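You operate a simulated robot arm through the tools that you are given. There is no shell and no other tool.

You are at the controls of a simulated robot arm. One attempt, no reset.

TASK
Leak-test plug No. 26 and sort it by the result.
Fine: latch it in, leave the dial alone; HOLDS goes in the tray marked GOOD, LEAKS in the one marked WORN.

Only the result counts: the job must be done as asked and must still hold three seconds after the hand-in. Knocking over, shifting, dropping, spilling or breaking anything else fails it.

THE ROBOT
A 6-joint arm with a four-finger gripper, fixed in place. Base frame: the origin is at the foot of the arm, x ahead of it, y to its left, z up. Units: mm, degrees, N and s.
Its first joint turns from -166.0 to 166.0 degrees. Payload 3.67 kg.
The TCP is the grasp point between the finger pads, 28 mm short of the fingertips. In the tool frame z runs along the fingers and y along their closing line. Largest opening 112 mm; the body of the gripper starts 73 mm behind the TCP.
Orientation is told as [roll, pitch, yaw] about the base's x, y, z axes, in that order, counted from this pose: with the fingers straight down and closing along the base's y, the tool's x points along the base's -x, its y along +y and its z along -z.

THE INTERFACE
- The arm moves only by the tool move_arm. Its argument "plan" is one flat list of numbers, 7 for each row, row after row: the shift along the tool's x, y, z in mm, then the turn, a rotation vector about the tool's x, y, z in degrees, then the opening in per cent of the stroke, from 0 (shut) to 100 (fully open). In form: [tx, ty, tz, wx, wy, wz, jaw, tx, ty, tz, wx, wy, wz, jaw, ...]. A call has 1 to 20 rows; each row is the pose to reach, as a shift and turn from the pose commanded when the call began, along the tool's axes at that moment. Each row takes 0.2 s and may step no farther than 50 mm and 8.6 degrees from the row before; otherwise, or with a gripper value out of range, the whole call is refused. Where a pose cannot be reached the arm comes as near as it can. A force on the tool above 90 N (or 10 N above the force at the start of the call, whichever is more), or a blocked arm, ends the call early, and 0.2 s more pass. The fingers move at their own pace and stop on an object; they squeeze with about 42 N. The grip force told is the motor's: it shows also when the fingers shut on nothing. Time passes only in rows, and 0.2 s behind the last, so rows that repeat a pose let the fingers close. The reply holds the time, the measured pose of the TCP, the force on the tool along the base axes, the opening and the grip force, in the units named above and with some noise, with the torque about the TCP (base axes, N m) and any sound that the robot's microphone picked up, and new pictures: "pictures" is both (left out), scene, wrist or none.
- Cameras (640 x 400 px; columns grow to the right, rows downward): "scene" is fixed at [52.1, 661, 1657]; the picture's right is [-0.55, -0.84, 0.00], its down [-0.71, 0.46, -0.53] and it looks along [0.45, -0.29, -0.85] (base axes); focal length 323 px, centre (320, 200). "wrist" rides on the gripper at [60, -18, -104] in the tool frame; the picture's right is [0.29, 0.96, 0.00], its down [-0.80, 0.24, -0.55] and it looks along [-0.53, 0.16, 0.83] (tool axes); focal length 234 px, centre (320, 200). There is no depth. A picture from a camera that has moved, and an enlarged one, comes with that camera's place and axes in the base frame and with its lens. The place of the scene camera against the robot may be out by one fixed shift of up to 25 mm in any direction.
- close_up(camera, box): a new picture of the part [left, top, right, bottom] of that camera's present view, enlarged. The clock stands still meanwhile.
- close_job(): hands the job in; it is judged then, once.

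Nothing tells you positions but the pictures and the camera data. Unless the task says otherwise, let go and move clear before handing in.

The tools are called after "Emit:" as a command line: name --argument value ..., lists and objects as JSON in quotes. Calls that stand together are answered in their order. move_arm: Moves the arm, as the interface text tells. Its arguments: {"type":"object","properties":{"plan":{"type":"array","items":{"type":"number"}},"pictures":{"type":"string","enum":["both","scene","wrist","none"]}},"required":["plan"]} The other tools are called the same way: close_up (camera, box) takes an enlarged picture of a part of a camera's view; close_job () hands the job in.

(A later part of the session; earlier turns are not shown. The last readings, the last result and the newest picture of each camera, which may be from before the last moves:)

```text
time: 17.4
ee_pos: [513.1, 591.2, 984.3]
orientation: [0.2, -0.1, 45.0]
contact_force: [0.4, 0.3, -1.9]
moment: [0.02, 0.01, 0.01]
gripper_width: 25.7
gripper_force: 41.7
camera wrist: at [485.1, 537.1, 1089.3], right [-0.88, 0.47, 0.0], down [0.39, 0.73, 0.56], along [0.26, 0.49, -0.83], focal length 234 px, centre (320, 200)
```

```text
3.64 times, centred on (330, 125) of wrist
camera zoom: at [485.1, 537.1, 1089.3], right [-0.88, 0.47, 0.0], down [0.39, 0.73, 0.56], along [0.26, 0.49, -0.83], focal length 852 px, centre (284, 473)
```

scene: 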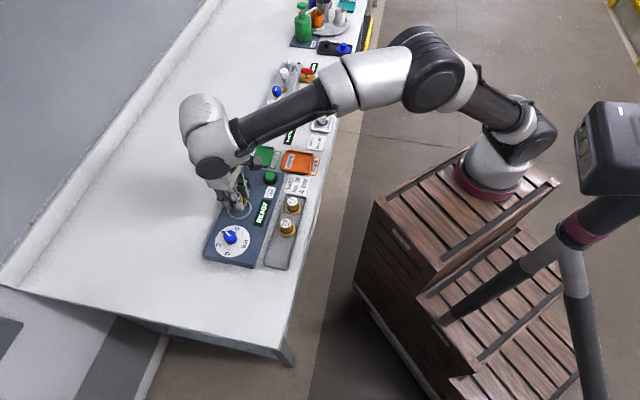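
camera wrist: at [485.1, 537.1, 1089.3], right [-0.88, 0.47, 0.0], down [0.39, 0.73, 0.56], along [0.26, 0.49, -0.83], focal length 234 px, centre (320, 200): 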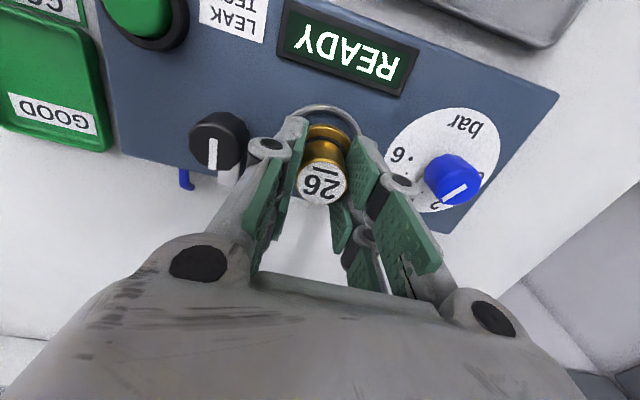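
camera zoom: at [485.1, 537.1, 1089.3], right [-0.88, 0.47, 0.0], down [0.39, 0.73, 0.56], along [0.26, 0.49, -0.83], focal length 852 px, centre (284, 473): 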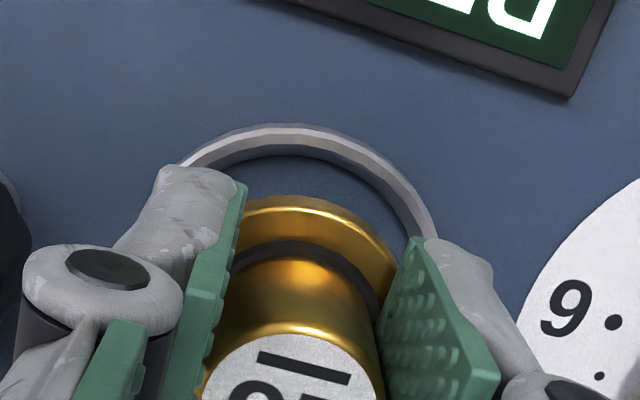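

No contact yet at z 984. Continuing down.

Emit:
move_arm --plan '[0, 0, 2, 0, 0, 0, 0, 0, 0, 4, 0, 0, 0, 0]' --pictures "none"

Emit:
move_arm --plan '[0, 0, 1.5, 0, 0, 0, 0, 0, 0, 3, 0, 0, 0, 0]' --pictures "wrist"

Emit:
close_up --camera "wrist" --box '[250, 70, 410, 180]'

```text
time: 18.0
ee_pos: [514.5, 590.6, 981.1]
orientation: [0.0, -0.1, 45.0]
contact_force: [-0.5, -0.6, -1.7]
moment: [-0.01, 0.02, 0.0]
gripper_width: 25.7
gripper_force: 42.3
```

```text
time: 18.6
ee_pos: [513.0, 592.3, 976.7]
orientation: [0.0, 0.0, 45.0]
contact_force: [0.5, -0.4, -2.2]
moment: [0.05, -0.03, -0.01]
gripper_width: 26.0
gripper_force: 41.8
camera wrist: at [483.9, 537.3, 1081.8], right [-0.88, 0.47, 0.0], down [0.39, 0.73, 0.55], along [0.26, 0.49, -0.83], focal length 234 px, centre (320, 200)
```

wrist: 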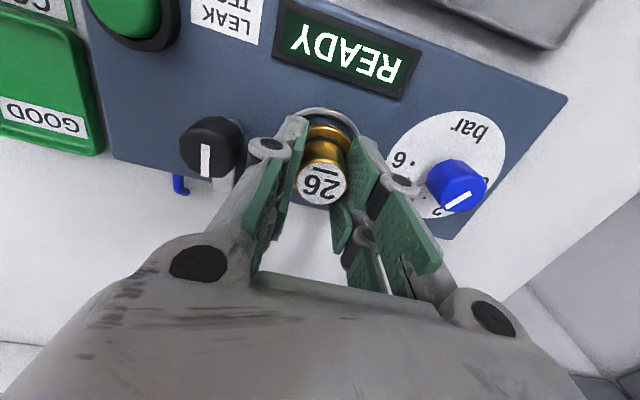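

```text
3.64 times, centred on (330, 125) of wrist
camera zoom: at [483.9, 537.3, 1081.8], right [-0.88, 0.47, 0.0], down [0.39, 0.73, 0.55], along [0.26, 0.49, -0.83], focal length 852 px, centre (284, 473)
```

zoom: 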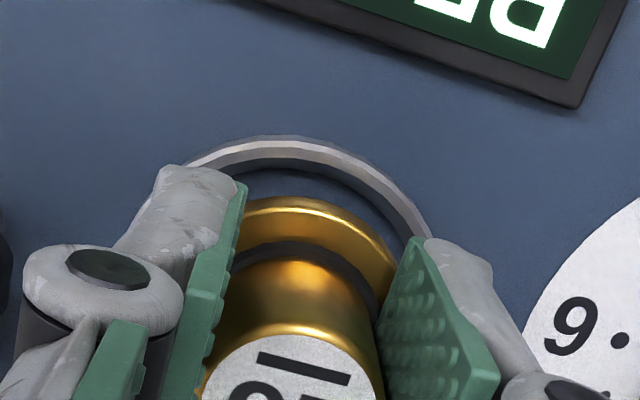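

Still no contact at z 977, but the ring looks shifted a little to the left of the flange. I zoom to measure.

Emit:
close_up --camera "wrist" --box '[290, 95, 370, 150]'

Emit:
close_up --camera "scene" --box '[225, 180, 270, 225]'

```text
7.27 times, centred on (330, 122) of wrist
camera zoom: at [483.9, 537.3, 1081.8], right [-0.88, 0.47, 0.0], down [0.39, 0.73, 0.55], along [0.26, 0.49, -0.83], focal length 1703 px, centre (247, 764)
```

zoom: 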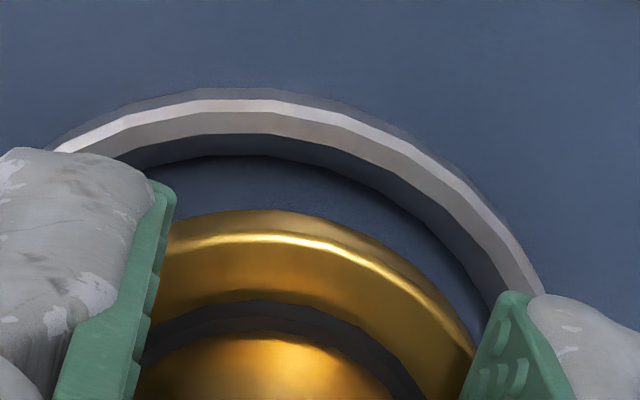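

```text
8.89 times, centred on (248, 202) of scene
camera zoom: at [52.1, 661.0, 1657.0], right [-0.55, -0.84, 0.0], down [-0.71, 0.46, -0.53], along [0.45, -0.29, -0.85], focal length 2872 px, centre (964, 178)
```

zoom: 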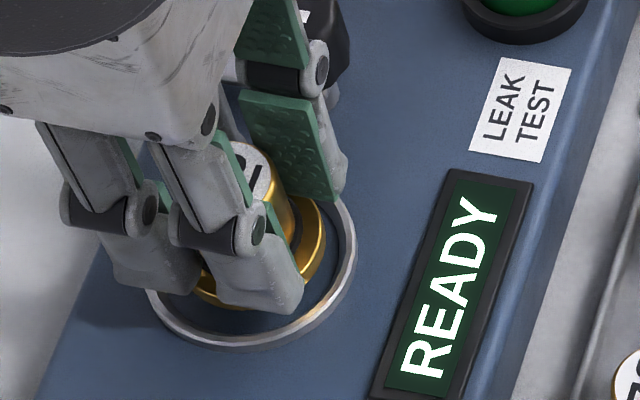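

Both views show the plug about 2.5 mm too far toward the dial side. I shift it by that amount and continue down.

Emit:
move_arm --plan '[0, -2.5, 0, 0, 0, 0, 0, 0, -2.5, 2, 0, 0, 0, 0, 0, -2.5, 3, 0, 0, 0, 0]' --pictures "wrist"

Emit:
close_up --camera "wrist" --box '[290, 95, 370, 150]'

Emit:
close_up --camera "scene" --box '[225, 180, 270, 225]'

```text
time: 19.4
ee_pos: [515.7, 590.3, 974.8]
orientation: [0.0, -0.1, 44.9]
contact_force: [0.4, -0.1, -1.7]
moment: [-0.05, -0.01, -0.01]
gripper_width: 25.6
gripper_force: 42.1
camera wrist: at [485.8, 535.4, 1079.2], right [-0.88, 0.47, 0.0], down [0.39, 0.73, 0.56], along [0.26, 0.49, -0.83], focal length 234 px, centre (320, 200)
```

wrist: 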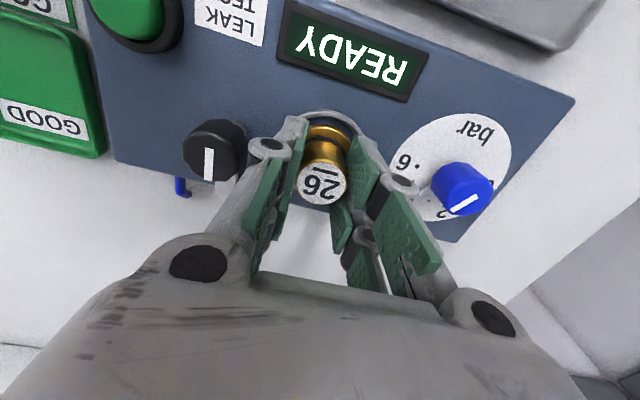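

```text
7.27 times, centred on (330, 122) of wrist
camera zoom: at [485.8, 535.4, 1079.2], right [-0.88, 0.47, 0.0], down [0.39, 0.73, 0.56], along [0.26, 0.49, -0.83], focal length 1703 px, centre (247, 764)
```

zoom: 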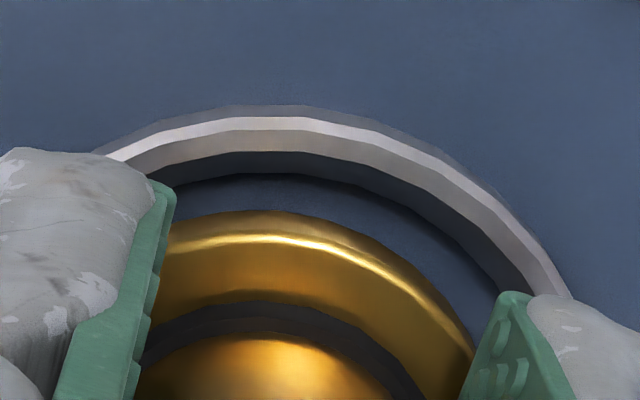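

```text
8.89 times, centred on (248, 202) of scene
camera zoom: at [52.1, 661.0, 1657.0], right [-0.55, -0.84, 0.0], down [-0.71, 0.46, -0.53], along [0.45, -0.29, -0.85], focal length 2872 px, centre (964, 178)
```

zoom: 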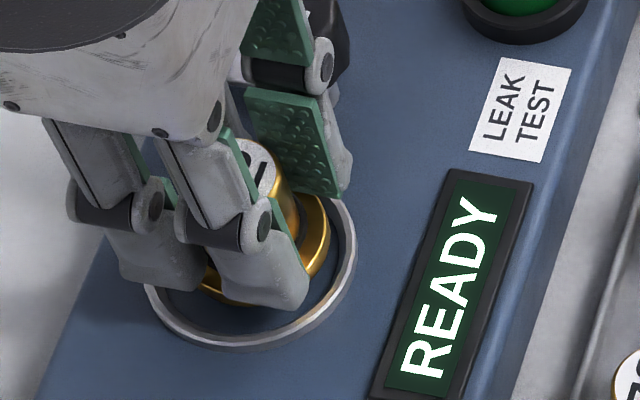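

Now concentric. Continuing down in small steps until it seats.

Emit:
move_arm --plan '[0, 0, 1.5, 0, 0, 0, 0, 0, 0, 3, 0, 0, 0, 0]' --pictures "none"

Emit:
move_arm --plan '[0, 0, 1, 0, 0, 0, 0, 0, 0, 2, 0, 0, 0, 0]' --pictures "wrist"

Emit:
close_up --camera "wrist" --box '[290, 95, 370, 150]'

```text
time: 20.0
ee_pos: [514.7, 589.7, 971.2]
orientation: [0.1, -0.1, 45.0]
contact_force: [0.8, -0.4, -2.2]
moment: [-0.01, 0.0, 0.02]
gripper_width: 25.4
gripper_force: 42.3
```

```text
time: 20.6
ee_pos: [515.8, 589.6, 968.7]
orientation: [0.0, -0.1, 45.0]
contact_force: [0.4, 0.1, -2.0]
moment: [0.01, 0.01, -0.01]
gripper_width: 25.5
gripper_force: 42.0
camera wrist: at [486.6, 535.7, 1074.2], right [-0.88, 0.47, 0.0], down [0.39, 0.73, 0.56], along [0.26, 0.49, -0.83], focal length 234 px, centre (320, 200)
```

wrist: 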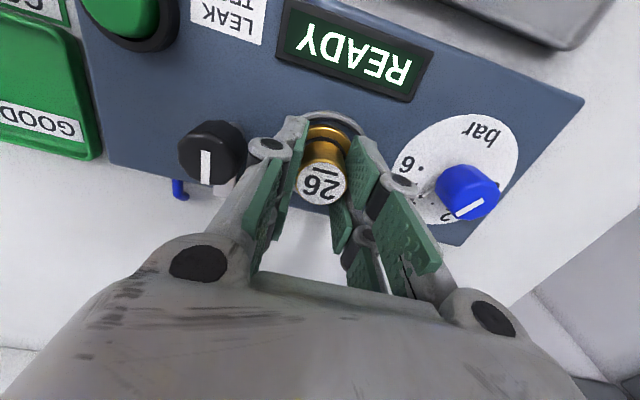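

```text
7.27 times, centred on (330, 122) of wrist
camera zoom: at [486.6, 535.7, 1074.2], right [-0.88, 0.47, 0.0], down [0.39, 0.73, 0.56], along [0.26, 0.49, -0.83], focal length 1703 px, centre (247, 764)
```

zoom: 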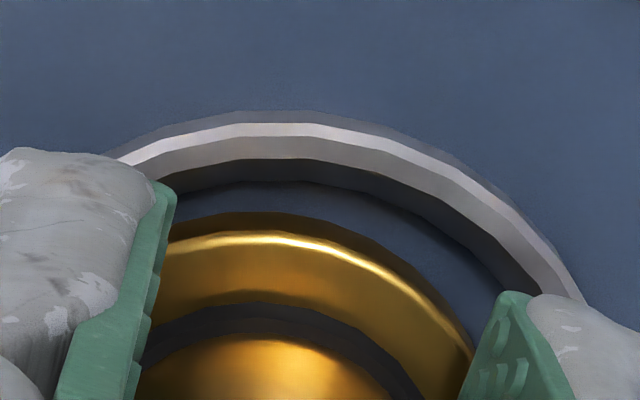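

Still free at z 969. Going on.

Emit:
move_arm --plan '[0, 0, 1, 0, 0, 0, 0, 0, 0, 2, 0, 0, 0, 0]' --pictures "none"

Emit:
move_arm --plan '[0, 0, 1, 0, 0, 0, 0, 0, 0, 2, 0, 0, 0, 0]' --pictures "wrist"

Emit:
close_up --camera "wrist" --box '[290, 95, 370, 150]'

Emit:
close_up --camera "scene" --box '[225, 180, 270, 225]'

```text
time: 21.2
ee_pos: [515.7, 591.6, 967.7]
orientation: [0.1, -0.1, 45.0]
contact_force: [-0.7, -0.5, -0.7]
moment: [0.0, 0.01, 0.01]
gripper_width: 25.6
gripper_force: 42.2
```

```text
time: 21.8
ee_pos: [515.2, 591.2, 967.3]
orientation: [0.1, -0.2, 45.0]
contact_force: [-3.7, -2.9, 16.2]
moment: [-0.36, 0.23, 0.01]
gripper_width: 25.6
gripper_force: 42.4
camera wrist: at [486.0, 535.3, 1072.1], right [-0.88, 0.47, 0.0], down [0.39, 0.73, 0.56], along [0.26, 0.49, -0.83], focal length 234 px, centre (320, 200)
```

wrist: 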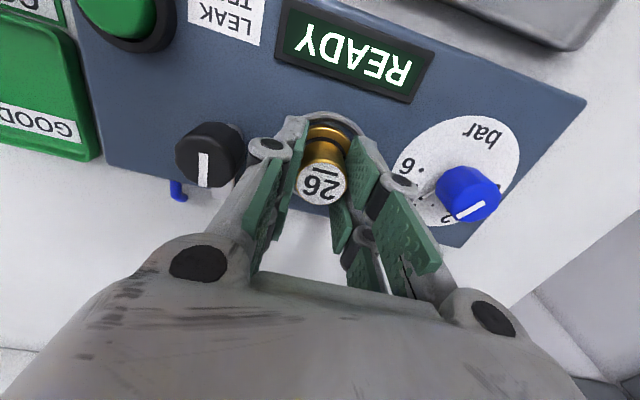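

```text
7.27 times, centred on (330, 122) of wrist
camera zoom: at [486.0, 535.3, 1072.1], right [-0.88, 0.47, 0.0], down [0.39, 0.73, 0.56], along [0.26, 0.49, -0.83], focal length 1703 px, centre (247, 764)
```

zoom: 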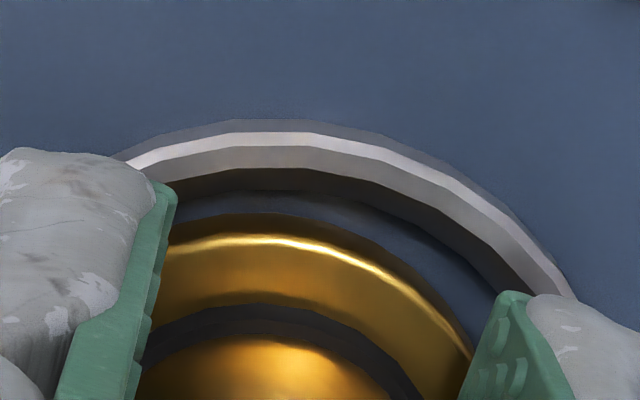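

```text
8.89 times, centred on (248, 202) of scene
camera zoom: at [52.1, 661.0, 1657.0], right [-0.55, -0.84, 0.0], down [-0.71, 0.46, -0.53], along [0.45, -0.29, -0.85], focal length 2872 px, centre (964, 178)
```

zoom: 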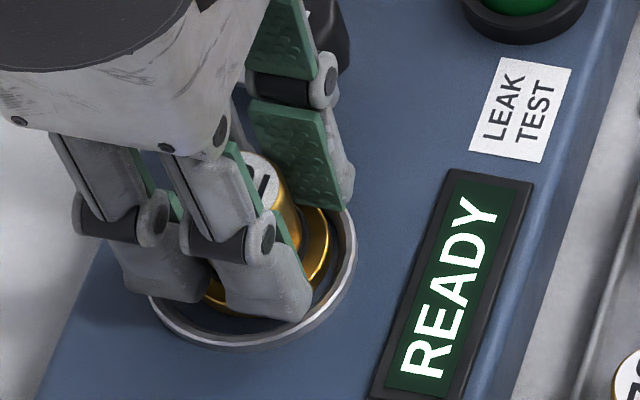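

Contact felt at about z 967 with the flange inside the ring. I ease up 1.5 mm and open the jaws moderately to release.

Emit:
move_arm --plan '[0, 0, -1.5, 0, 0, 0, 0, 0, 0, -1.5, 0, 0, 0, 30, 0, 0, -1.5, 0, 0, 0, 36, 0, 0, -1.5, 0, 0, 0, 36]' --pictures "wrist"

Emit:
close_up --camera "wrist" --box '[220, 80, 420, 240]'

Emit:
close_up --camera "scene" --box '[220, 175, 270, 225]'

```text
time: 22.8
ee_pos: [516.6, 591.2, 967.4]
orientation: [0.0, -0.1, 45.0]
contact_force: [0.6, 1.0, -0.4]
moment: [0.01, 0.02, -0.01]
gripper_width: 40.2
gripper_force: 0.0
camera wrist: at [487.0, 535.5, 1071.8], right [-0.88, 0.47, 0.0], down [0.39, 0.73, 0.56], along [0.26, 0.49, -0.83], focal length 234 px, centre (320, 200)
```

wrist: 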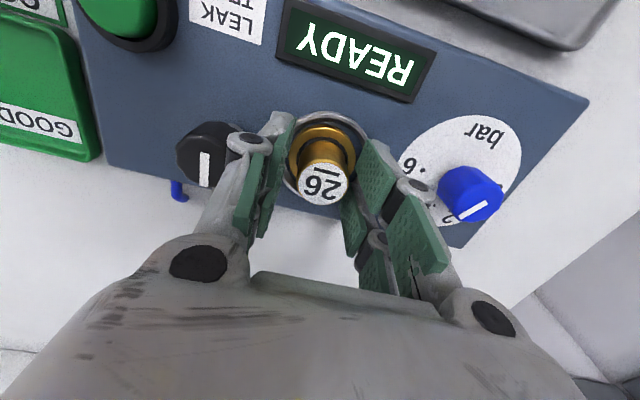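

```text
2.50 times, centred on (320, 160) of wrist
camera zoom: at [487.0, 535.5, 1071.8], right [-0.88, 0.47, 0.0], down [0.39, 0.73, 0.56], along [0.26, 0.49, -0.83], focal length 585 px, centre (320, 300)
```

zoom: 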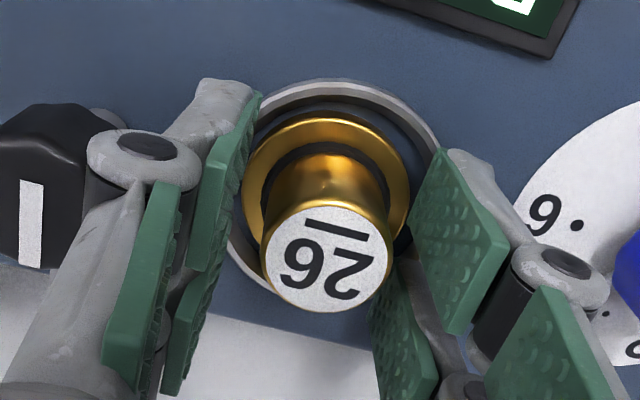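

```text
8.00 times, centred on (245, 200) of scene
camera zoom: at [52.1, 661.0, 1657.0], right [-0.55, -0.84, 0.0], down [-0.71, 0.46, -0.53], along [0.45, -0.29, -0.85], focal length 2585 px, centre (920, 200)
```

zoom: 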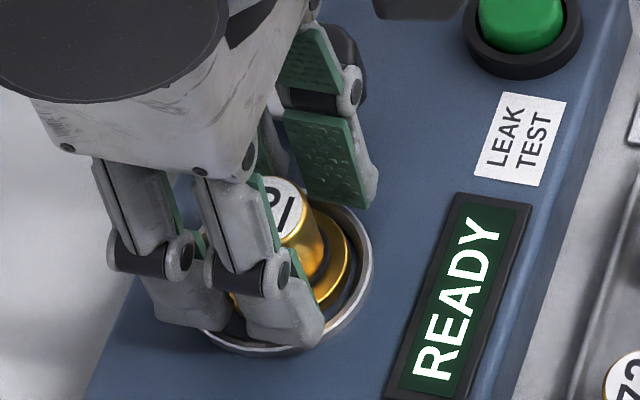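

The plug sits inside the ring, released. I rise straight up and inspect the seat and latch.

Emit:
move_arm --plan '[0, 0, -15, 0, 0, 0, 36, 0, 0, -40, 0, 0, 0, 36, 0, 0, -75, 0, 0, 0, 36, 0, 0, -105, 0, 0, 0, 60, 0, 0, -120, 0, 0, 0, 60, 0, 0, -120, 0, 0, 0, 60]'

Emit:
close_up --camera "wrist" --box '[200, 60, 400, 220]'

Emit:
close_up --camera "scene" --box '[210, 160, 290, 240]'

```text
time: 24.2
ee_pos: [517.9, 588.7, 1085.7]
orientation: [0.0, 0.0, 45.0]
contact_force: [0.1, -0.4, 0.4]
moment: [0.0, -0.01, -0.04]
gripper_width: 67.0
gripper_force: 0.1
camera wrist: at [487.3, 535.0, 1190.4], right [-0.88, 0.47, 0.0], down [0.39, 0.73, 0.55], along [0.26, 0.49, -0.83], focal length 234 px, centre (320, 200)
```

scene: 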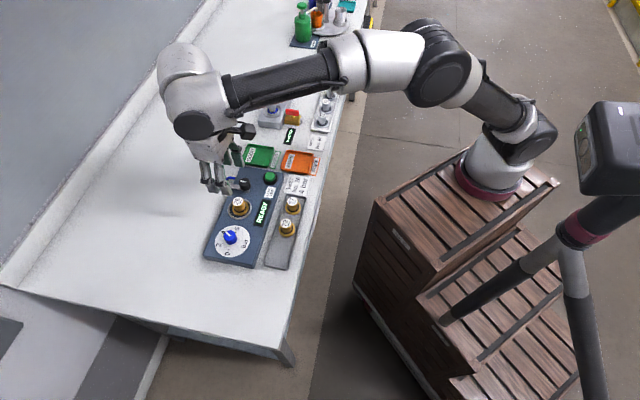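
wrist: 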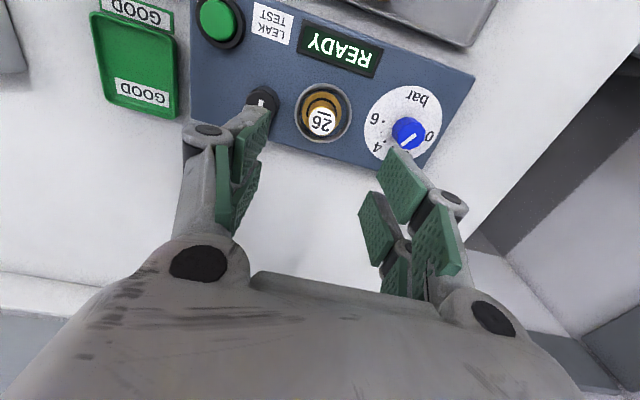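

```text
2.50 times, centred on (300, 140) of wrist
camera zoom: at [487.3, 535.0, 1190.4], right [-0.88, 0.47, 0.0], down [0.39, 0.73, 0.55], along [0.26, 0.49, -0.83], focal length 585 px, centre (370, 350)
```

zoom: 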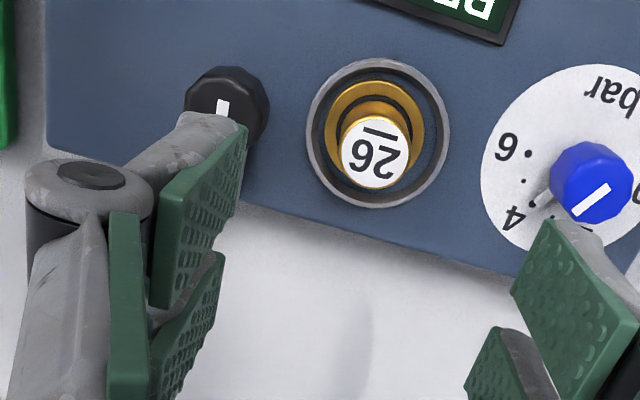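

```text
5.00 times, centred on (250, 200) of scene
camera zoom: at [52.1, 661.0, 1657.0], right [-0.55, -0.84, 0.0], down [-0.71, 0.46, -0.53], along [0.45, -0.29, -0.85], focal length 1616 px, centre (670, 200)
```

zoom: 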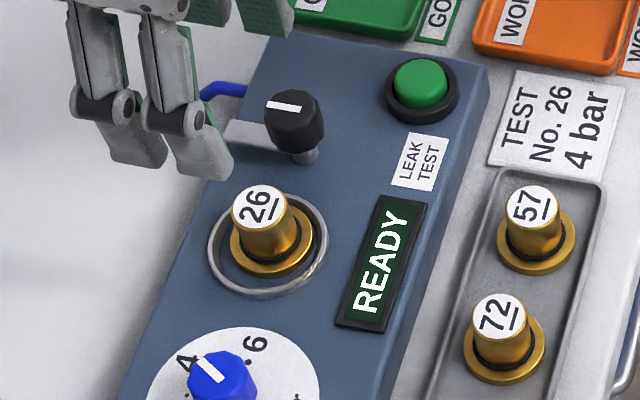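

The plug is well seated, and READY is still shown. Now I move over the latch knob at about (557, 552) to measure it before gripping and turning it.

Emit:
move_arm --plan '[-1, -28, 10, 0, 0, 0, 60, -1.9, -57, 30, 0, 0, 0, 60, -1.9, -57, 41.5, 0, 0, 0, 60, -1.9, -57, 41.5, 0, 0, 0, 60]'

Emit:
close_up --camera "wrist" --box '[240, 80, 440, 240]'

Emit:
close_up --camera "scene" --box '[210, 160, 290, 240]'

```text
time: 25.2
ee_pos: [556.8, 550.9, 1045.3]
orientation: [0.0, -0.1, 45.0]
contact_force: [-0.8, 0.5, -0.8]
moment: [0.0, -0.02, 0.0]
gripper_width: 67.1
gripper_force: 0.0
camera wrist: at [527.5, 496.8, 1149.9], right [-0.88, 0.47, 0.0], down [0.39, 0.73, 0.56], along [0.26, 0.49, -0.83], focal length 234 px, centre (320, 200)
```

scene: 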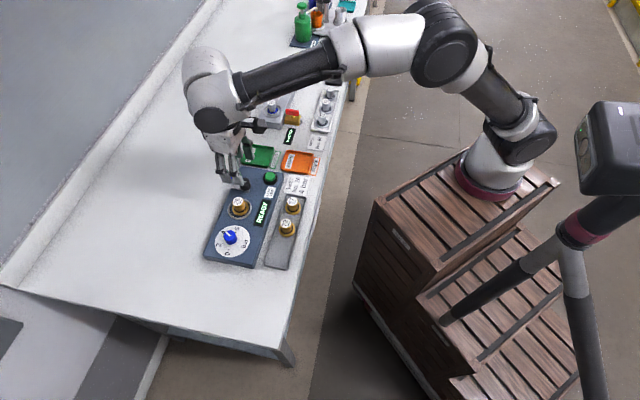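
wrist: 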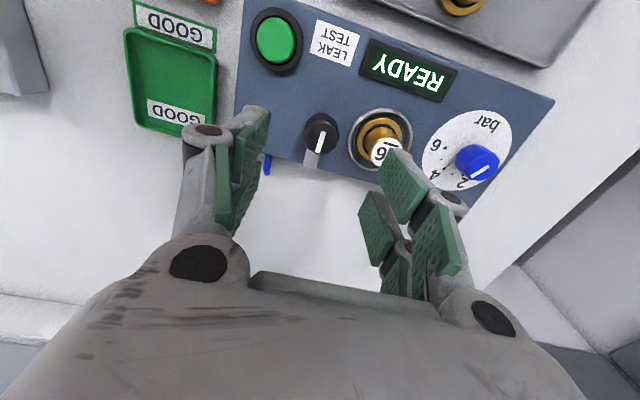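

```text
2.50 times, centred on (340, 160) of wrist
camera zoom: at [527.5, 496.8, 1149.9], right [-0.88, 0.47, 0.0], down [0.39, 0.73, 0.56], along [0.26, 0.49, -0.83], focal length 585 px, centre (270, 300)
```

zoom: 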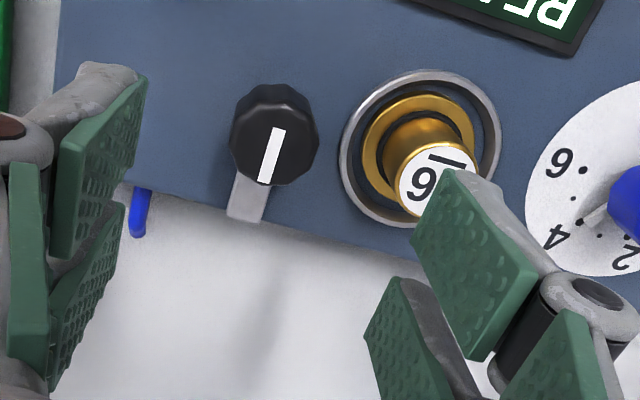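

```text
5.00 times, centred on (250, 200) of scene
camera zoom: at [52.1, 661.0, 1657.0], right [-0.55, -0.84, 0.0], down [-0.71, 0.46, -0.53], along [0.45, -0.29, -0.85], focal length 1616 px, centre (670, 200)
```

zoom: 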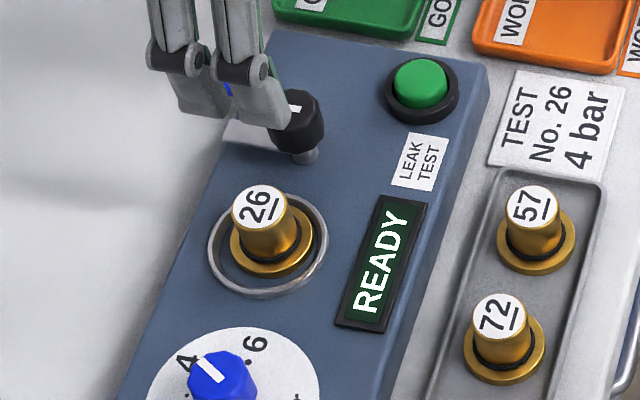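

Knob axis is about (556, 554) with its top near z 964; the latch bar (about 41 mm long, top about z 935) points away and must turn toward the plug. I'll descend with a moderate opening to straddle the knob.

Emit:
move_arm --plan '[-0.5, 1.6, 20, 0, 0, 0, 38, -0.5, 1.6, 50, 0, 0, 0, 38, -0.5, 1.6, 70, 0, 0, 0, 38, -0.5, 1.6, 79, 0, 0, 0, 38, -0.5, 1.6, 79, 0, 0, 0, 38]'

Emit:
close_up --camera "wrist" --box '[220, 100, 420, 260]'

Emit:
close_up --camera "scene" --box '[210, 160, 290, 240]'

```text
time: 26.4
ee_pos: [557.9, 553.4, 966.7]
orientation: [0.0, -0.1, 44.9]
contact_force: [-0.5, 0.0, -0.6]
moment: [0.01, 0.0, 0.0]
gripper_width: 42.5
gripper_force: 0.0
camera wrist: at [528.4, 498.8, 1072.0], right [-0.88, 0.47, 0.0], down [0.39, 0.73, 0.56], along [0.26, 0.49, -0.83], focal length 234 px, centre (320, 200)
```

scene: 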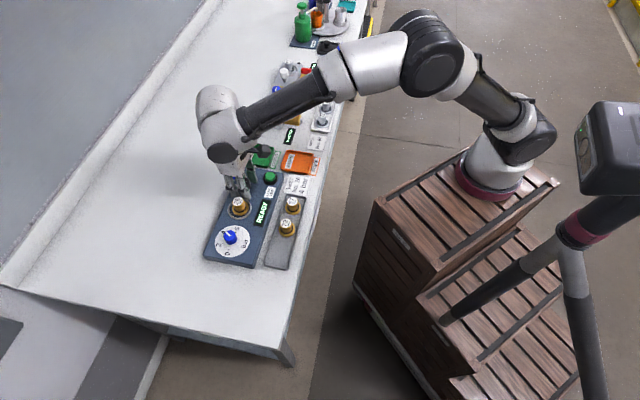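
wrist: 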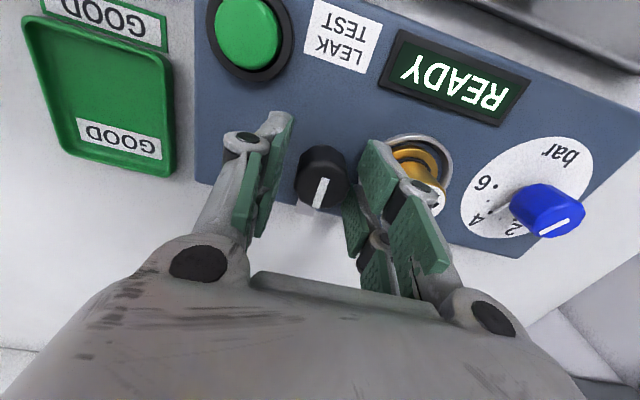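

```text
2.50 times, centred on (320, 180) of wrist
camera zoom: at [528.4, 498.8, 1072.0], right [-0.88, 0.47, 0.0], down [0.39, 0.73, 0.56], along [0.26, 0.49, -0.83], focal length 585 px, centre (320, 250)
```

zoom: 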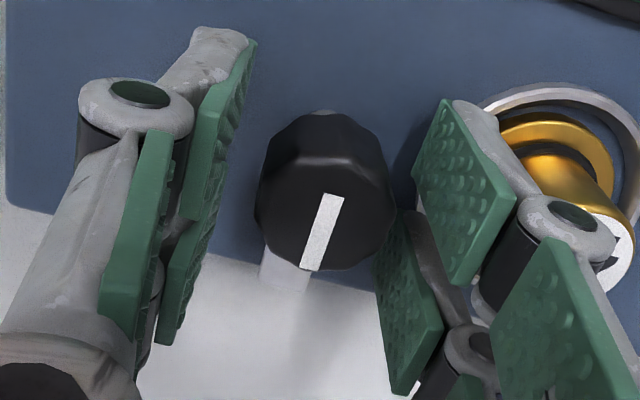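

```text
5.00 times, centred on (250, 200) of scene
camera zoom: at [52.1, 661.0, 1657.0], right [-0.55, -0.84, 0.0], down [-0.71, 0.46, -0.53], along [0.45, -0.29, -0.85], focal length 1616 px, centre (670, 200)
```

zoom: 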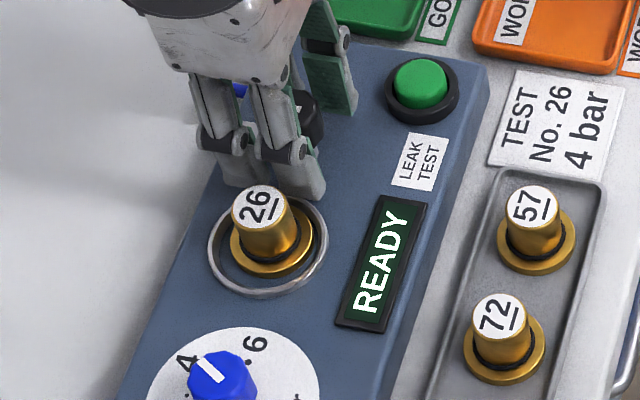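

The knob is centred between the pads. Closing on it.

Emit:
move_arm --plan '[0, 0.5, 0, 0, 0, 0, 20, 0, 0.5, 0, 0, 0, 0, 0, 0, 0.5, 0, 0, 0, 0, 0, 0, 0.5, 0, 0, 0, 0, 0]' --pictures "wrist"

Emit:
close_up --camera "wrist" --box '[220, 100, 420, 260]'

```text
time: 27.4
ee_pos: [557.7, 553.1, 967.6]
orientation: [0.1, 0.0, 44.9]
contact_force: [1.8, -0.6, -8.3]
moment: [0.36, -0.41, 0.01]
gripper_width: 26.6
gripper_force: 44.5
camera wrist: at [528.5, 498.7, 1072.4], right [-0.88, 0.47, 0.0], down [0.39, 0.73, 0.55], along [0.26, 0.49, -0.83], focal length 234 px, centre (320, 200)
```

wrist: 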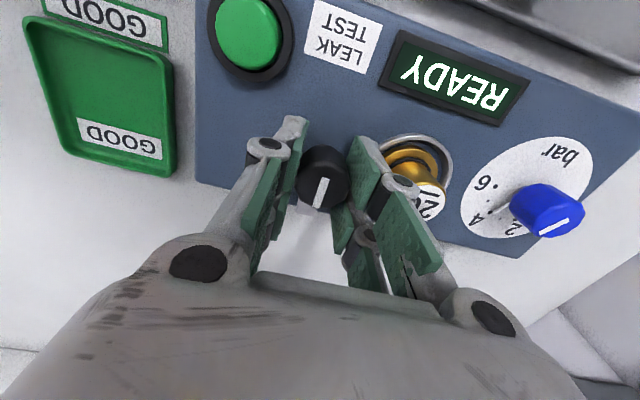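

```text
2.50 times, centred on (320, 180) of wrist
camera zoom: at [528.5, 498.7, 1072.4], right [-0.88, 0.47, 0.0], down [0.39, 0.73, 0.55], along [0.26, 0.49, -0.83], focal length 585 px, centre (320, 250)
```

zoom: 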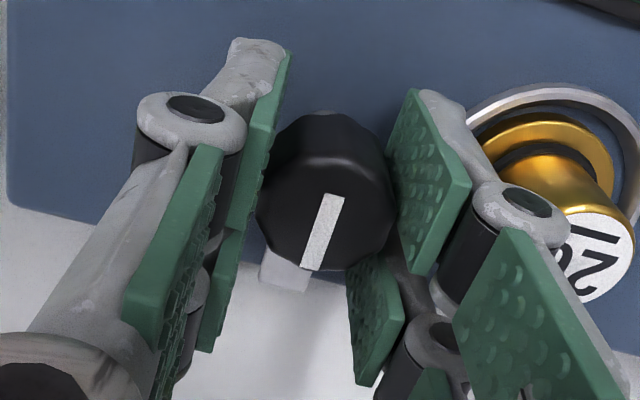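

Knob gripped. I turn counter-clockwise (seen from above) by 24° first to check that the bar follows.

Emit:
move_arm --plan '[0, 0, 0, 0, 0, -6, 0, 0, 0, 0, 0, 0, -12, 0, 0, 0, 0, 0, 0, -18, 0, 0, 0, 0, 0, 0, -24, 0]' --pictures "wrist"

Emit:
close_up --camera "wrist" --box '[220, 100, 420, 260]'

Emit:
close_up --camera "scene" --box '[210, 160, 290, 240]'

```text
time: 28.4
ee_pos: [556.3, 554.0, 967.5]
orientation: [0.0, -0.1, 69.1]
contact_force: [-2.5, 3.4, 4.2]
moment: [-0.52, 0.38, -0.02]
gripper_width: 26.4
gripper_force: 44.7
camera wrist: at [552.1, 491.9, 1072.2], right [-1.0, 0.07, 0.0], down [0.06, 0.83, 0.56], along [0.04, 0.55, -0.83], focal length 234 px, centre (320, 200)
```

wrist: 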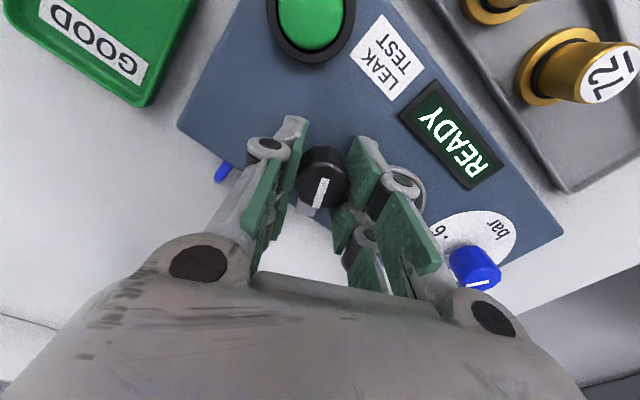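

```text
2.50 times, centred on (320, 180) of wrist
camera zoom: at [552.1, 491.9, 1072.2], right [-1.0, 0.07, 0.0], down [0.06, 0.83, 0.56], along [0.04, 0.55, -0.83], focal length 585 px, centre (320, 250)
```

zoom: 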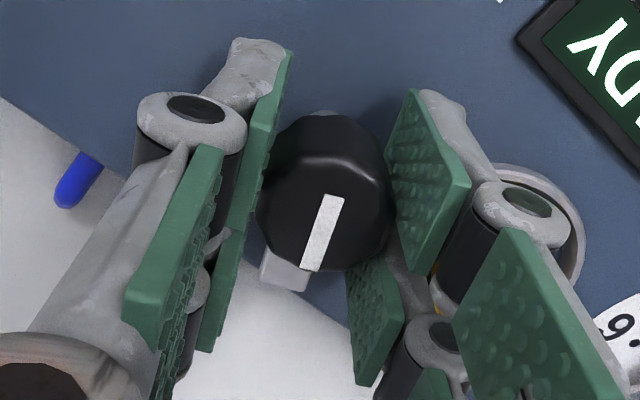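

```text
5.00 times, centred on (250, 200) of scene
camera zoom: at [52.1, 661.0, 1657.0], right [-0.55, -0.84, 0.0], down [-0.71, 0.46, -0.53], along [0.45, -0.29, -0.85], focal length 1616 px, centre (670, 200)
```

zoom: 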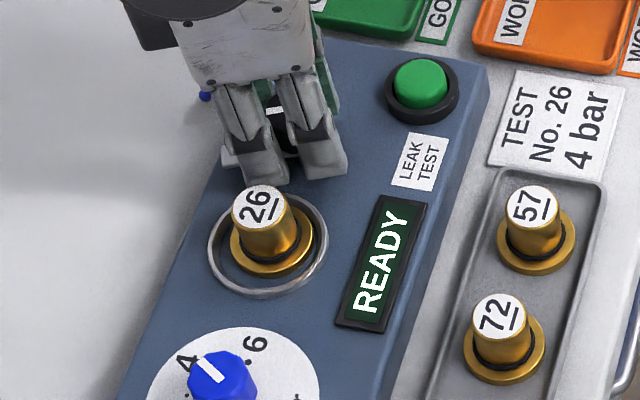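

The knob and bar turn together. Continuing the turn toward 90°.

Emit:
move_arm --plan '[0, 0, 0, 0, 0, -7, 0, 0, 0, 0, 0, 0, -14, 0, 0, 0, 0, 0, 0, -21, 0, 0, 0, 0, 0, 0, -28, 0, 0, 0, 0, 0, 0, -35, 0]' --pictures "both"

Emit:
close_up --camera "scene" --box '[210, 160, 290, 240]'

```text
time: 29.6
ee_pos: [554.2, 552.6, 966.8]
orientation: [0.1, -0.2, 104.1]
contact_force: [-16.6, -1.0, 15.4]
moment: [-0.16, 0.4, -0.03]
gripper_width: 25.9
gripper_force: 45.0
camera wrist: at [586.8, 499.4, 1071.7], right [-0.86, -0.51, 0.0], down [-0.43, 0.71, 0.55], along [-0.28, 0.48, -0.83], focal length 234 px, centre (320, 200)
```

scene: 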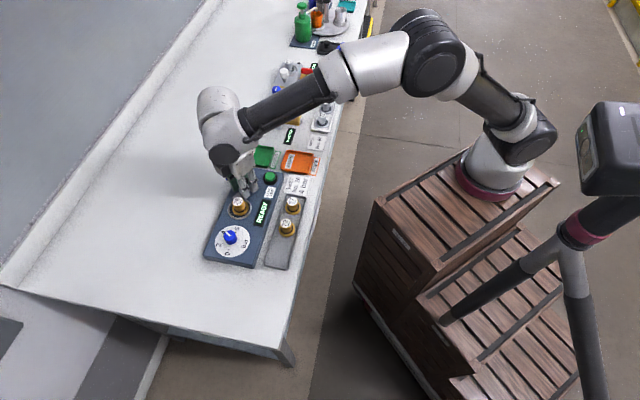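
wrist: 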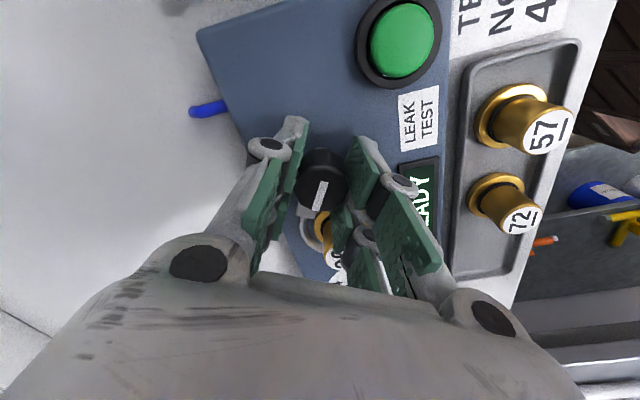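

```text
5.00 times, centred on (250, 200) of scene
camera zoom: at [52.1, 661.0, 1657.0], right [-0.55, -0.84, 0.0], down [-0.71, 0.46, -0.53], along [0.45, -0.29, -0.85], focal length 1616 px, centre (670, 200)
```

zoom: 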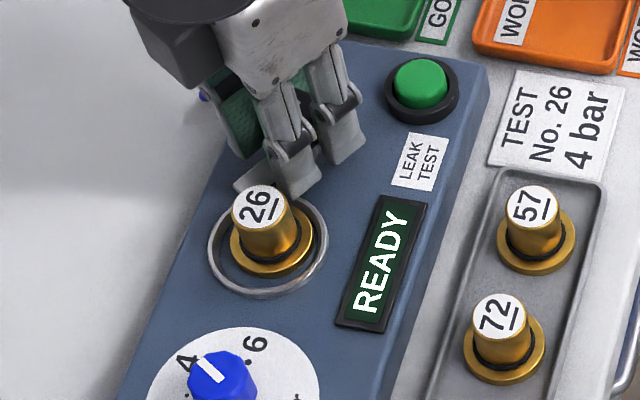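

The bar is approaching the plug, with some sideways force of 17 N from slight axis misalignment. I relieve by about 1 mm and continue turning.

Emit:
move_arm --plan '[-0.2, 1, 0, 0, 0, 0, 0, -0.2, 1, 0, 0, 0, -6, 0, -0.2, 1, 0, 0, 0, -12, 0]' --pictures "wrist"

Emit:
close_up --camera "scene" --box '[210, 160, 290, 240]'

Emit:
close_up --camera "wrist" --box '[240, 100, 440, 280]'

```text
time: 30.4
ee_pos: [553.4, 552.2, 967.6]
orientation: [-0.1, 0.1, 116.1]
contact_force: [-12.7, -5.8, 15.7]
moment: [-0.17, 0.16, -0.04]
gripper_width: 25.9
gripper_force: 44.7
camera wrist: at [596.8, 507.0, 1071.6], right [-0.73, -0.68, 0.0], down [-0.57, 0.61, 0.55], along [-0.38, 0.41, -0.83], focal length 234 px, centre (320, 200)
```

wrist: 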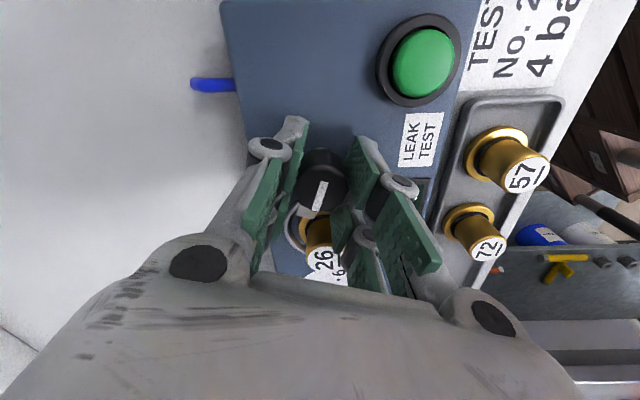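

```text
5.00 times, centred on (250, 200) of scene
camera zoom: at [52.1, 661.0, 1657.0], right [-0.55, -0.84, 0.0], down [-0.71, 0.46, -0.53], along [0.45, -0.29, -0.85], focal length 1616 px, centre (670, 200)
```

zoom: 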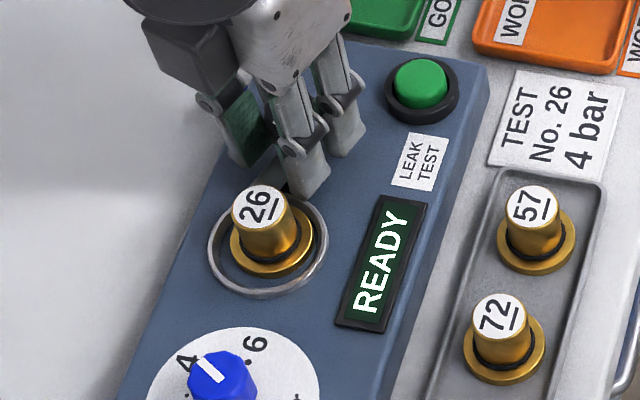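

```text
2.22 times, centred on (340, 190) of wrist
camera zoom: at [596.8, 507.0, 1071.6], right [-0.73, -0.68, 0.0], down [-0.57, 0.61, 0.55], along [-0.38, 0.41, -0.83], focal length 520 px, centre (276, 222)
```

zoom: 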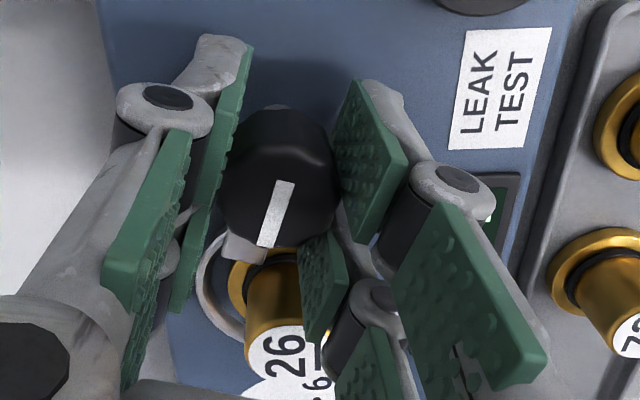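

At 71° with low torque. Finishing the remaining turn.

Emit:
move_arm --plan '[0, 0, 0, 0, 0, -5, 0, 0, 0, 0, 0, 0, -10, 0, 0, 0, 0, 0, 0, -15, 0]' --pictures "none"

Emit:
move_arm --plan '[0, 0, 0, 0, 0, -2, 0, 0, 0, 0, 0, 0, -4, 0]' --pictures "wrist"

Emit:
close_up --camera "scene" --box '[210, 160, 290, 240]'

Emit:
close_up --camera "wrist" --box '[240, 100, 440, 280]'

```text
time: 31.2
ee_pos: [553.9, 550.9, 965.9]
orientation: [0.0, 0.1, 131.1]
contact_force: [-16.6, -7.9, 5.5]
moment: [-0.12, 0.39, -0.02]
gripper_width: 25.6
gripper_force: 44.8
```

```text
time: 31.8
ee_pos: [553.8, 550.4, 966.5]
orientation: [0.1, 0.0, 134.9]
contact_force: [-16.4, -21.9, 3.4]
moment: [-0.36, 0.39, -0.29]
gripper_width: 25.3
gripper_force: 44.7
camera wrist: at [609.7, 522.3, 1071.6], right [-0.47, -0.88, 0.0], down [-0.73, 0.4, 0.55], along [-0.49, 0.26, -0.83], focal length 234 px, centre (320, 200)
```

wrist: 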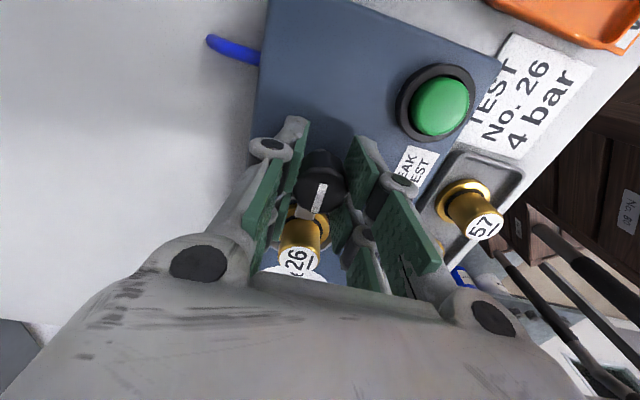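

```text
5.00 times, centred on (250, 200) of scene
camera zoom: at [52.1, 661.0, 1657.0], right [-0.55, -0.84, 0.0], down [-0.71, 0.46, -0.53], along [0.45, -0.29, -0.85], focal length 1616 px, centre (670, 200)
```

zoom: 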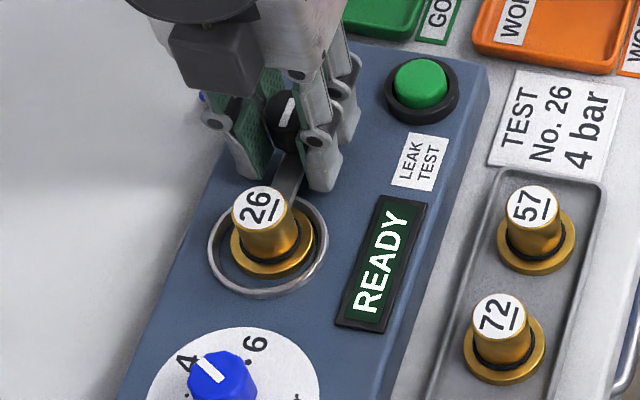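

```text
2.22 times, centred on (340, 190) of wrist
camera zoom: at [609.7, 522.3, 1071.6], right [-0.47, -0.88, 0.0], down [-0.73, 0.4, 0.55], along [-0.49, 0.26, -0.83], focal length 520 px, centre (276, 222)
```

zoom: 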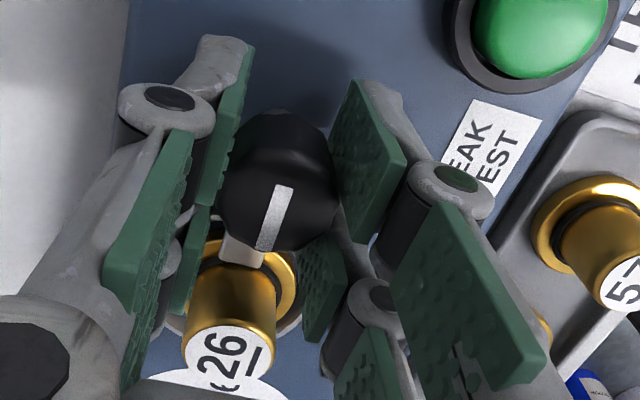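

The bar now lies over the flange, and the torque rose (−0.29 N·m), suggesting the end stop. I push 3° more to be sure.

Emit:
move_arm --plan '[0, 0, 0, 0, 0, -1.5, 0, 0, 0, 0, 0, 0, -3, 0, 0, 0, 0, 0, 0, -3, 0]' --pictures "wrist"

Emit:
close_up --camera "wrist" --box '[240, 100, 440, 280]'

```text
time: 32.6
ee_pos: [554.7, 551.3, 967.9]
orientation: [-0.1, 0.1, 138.0]
contact_force: [-12.4, -31.1, 2.8]
moment: [-0.58, 0.04, -0.52]
gripper_width: 25.0
gripper_force: 45.3
camera wrist: at [611.5, 524.7, 1071.5], right [-0.43, -0.9, 0.0], down [-0.75, 0.36, 0.55], along [-0.5, 0.24, -0.83], focal length 234 px, centre (320, 200)
```

wrist: 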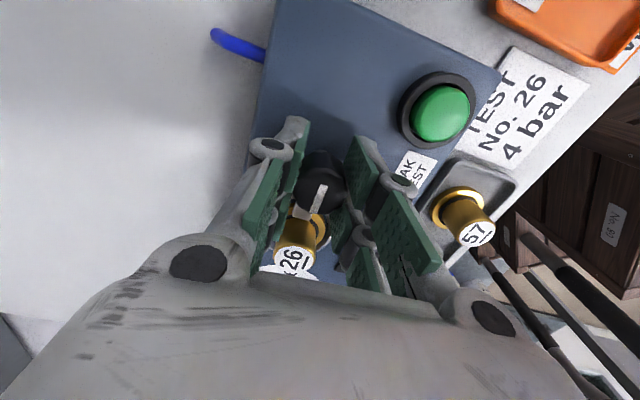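

```text
2.22 times, centred on (340, 190) of wrist
camera zoom: at [611.5, 524.7, 1071.5], right [-0.43, -0.9, 0.0], down [-0.75, 0.36, 0.55], along [-0.5, 0.24, -0.83], focal length 520 px, centre (276, 222)
```

zoom: 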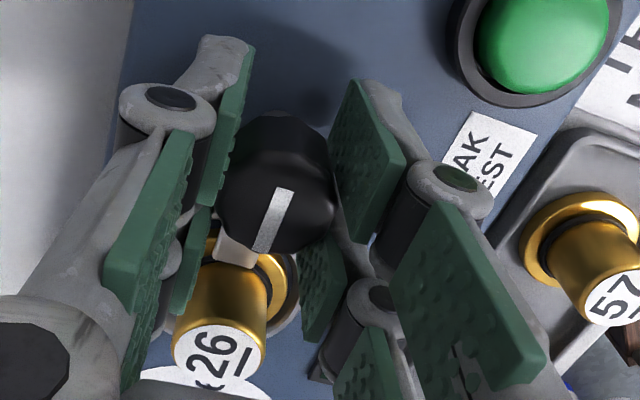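

It's against its stop. I open and rise straight up, then inspect the latch.

Emit:
move_arm --plan '[0, 0, 0, 0, 0, 0, 38, 0, 0, 0, 0, 0, 0, 40, 0, 0, -20, 0, 0, 0, 40, 0, 0, -55, 0, 0, 0, 40, 0, 0, -95, 0, 0, 0, 40, 0, 0, -110, 0, 0, 0, 40]'

Emit:
close_up --camera "scene" --box '[210, 160, 290, 240]'

Emit:
close_up --camera "wrist" --box '[240, 60, 440, 240]'

```text
time: 34.0
ee_pos: [555.1, 554.1, 1077.4]
orientation: [-0.1, 0.1, 137.9]
contact_force: [0.5, -0.1, -0.8]
moment: [-0.02, 0.01, 0.02]
gripper_width: 44.7
gripper_force: 0.0
camera wrist: at [611.2, 527.0, 1181.3], right [-0.43, -0.9, 0.0], down [-0.75, 0.35, 0.55], along [-0.5, 0.24, -0.83], focal length 234 px, centre (320, 200)
```

scene: 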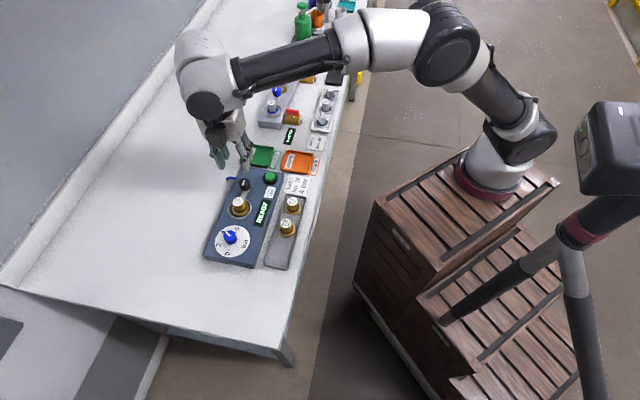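
wrist: 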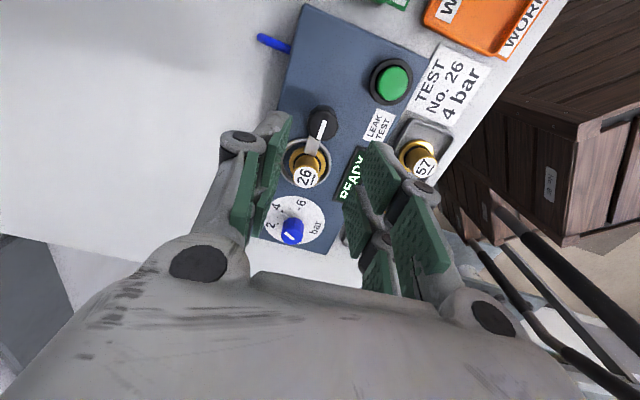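

```text
5.00 times, centred on (250, 200) of scene
camera zoom: at [52.1, 661.0, 1657.0], right [-0.55, -0.84, 0.0], down [-0.71, 0.46, -0.53], along [0.45, -0.29, -0.85], focal length 1616 px, centre (670, 200)
```

zoom: 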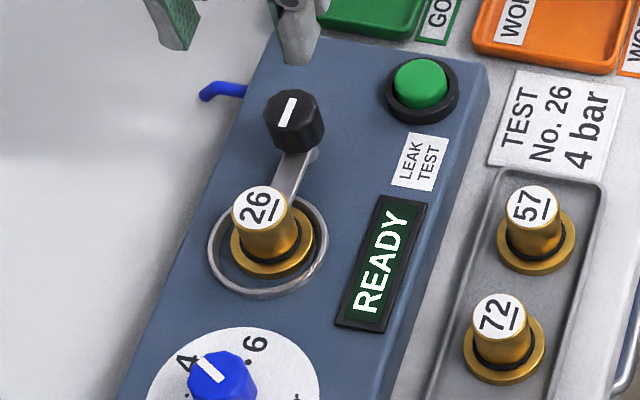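

```text
2.22 times, centred on (340, 150) of wrist
camera zoom: at [611.2, 527.0, 1181.3], right [-0.43, -0.9, 0.0], down [-0.75, 0.35, 0.55], along [-0.5, 0.24, -0.83], focal length 520 px, centre (276, 311)
```

zoom: 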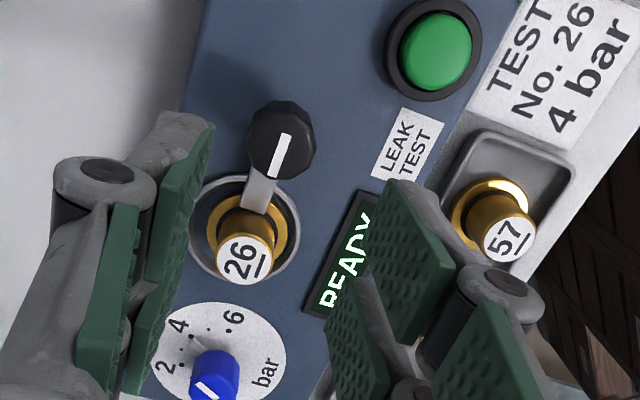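

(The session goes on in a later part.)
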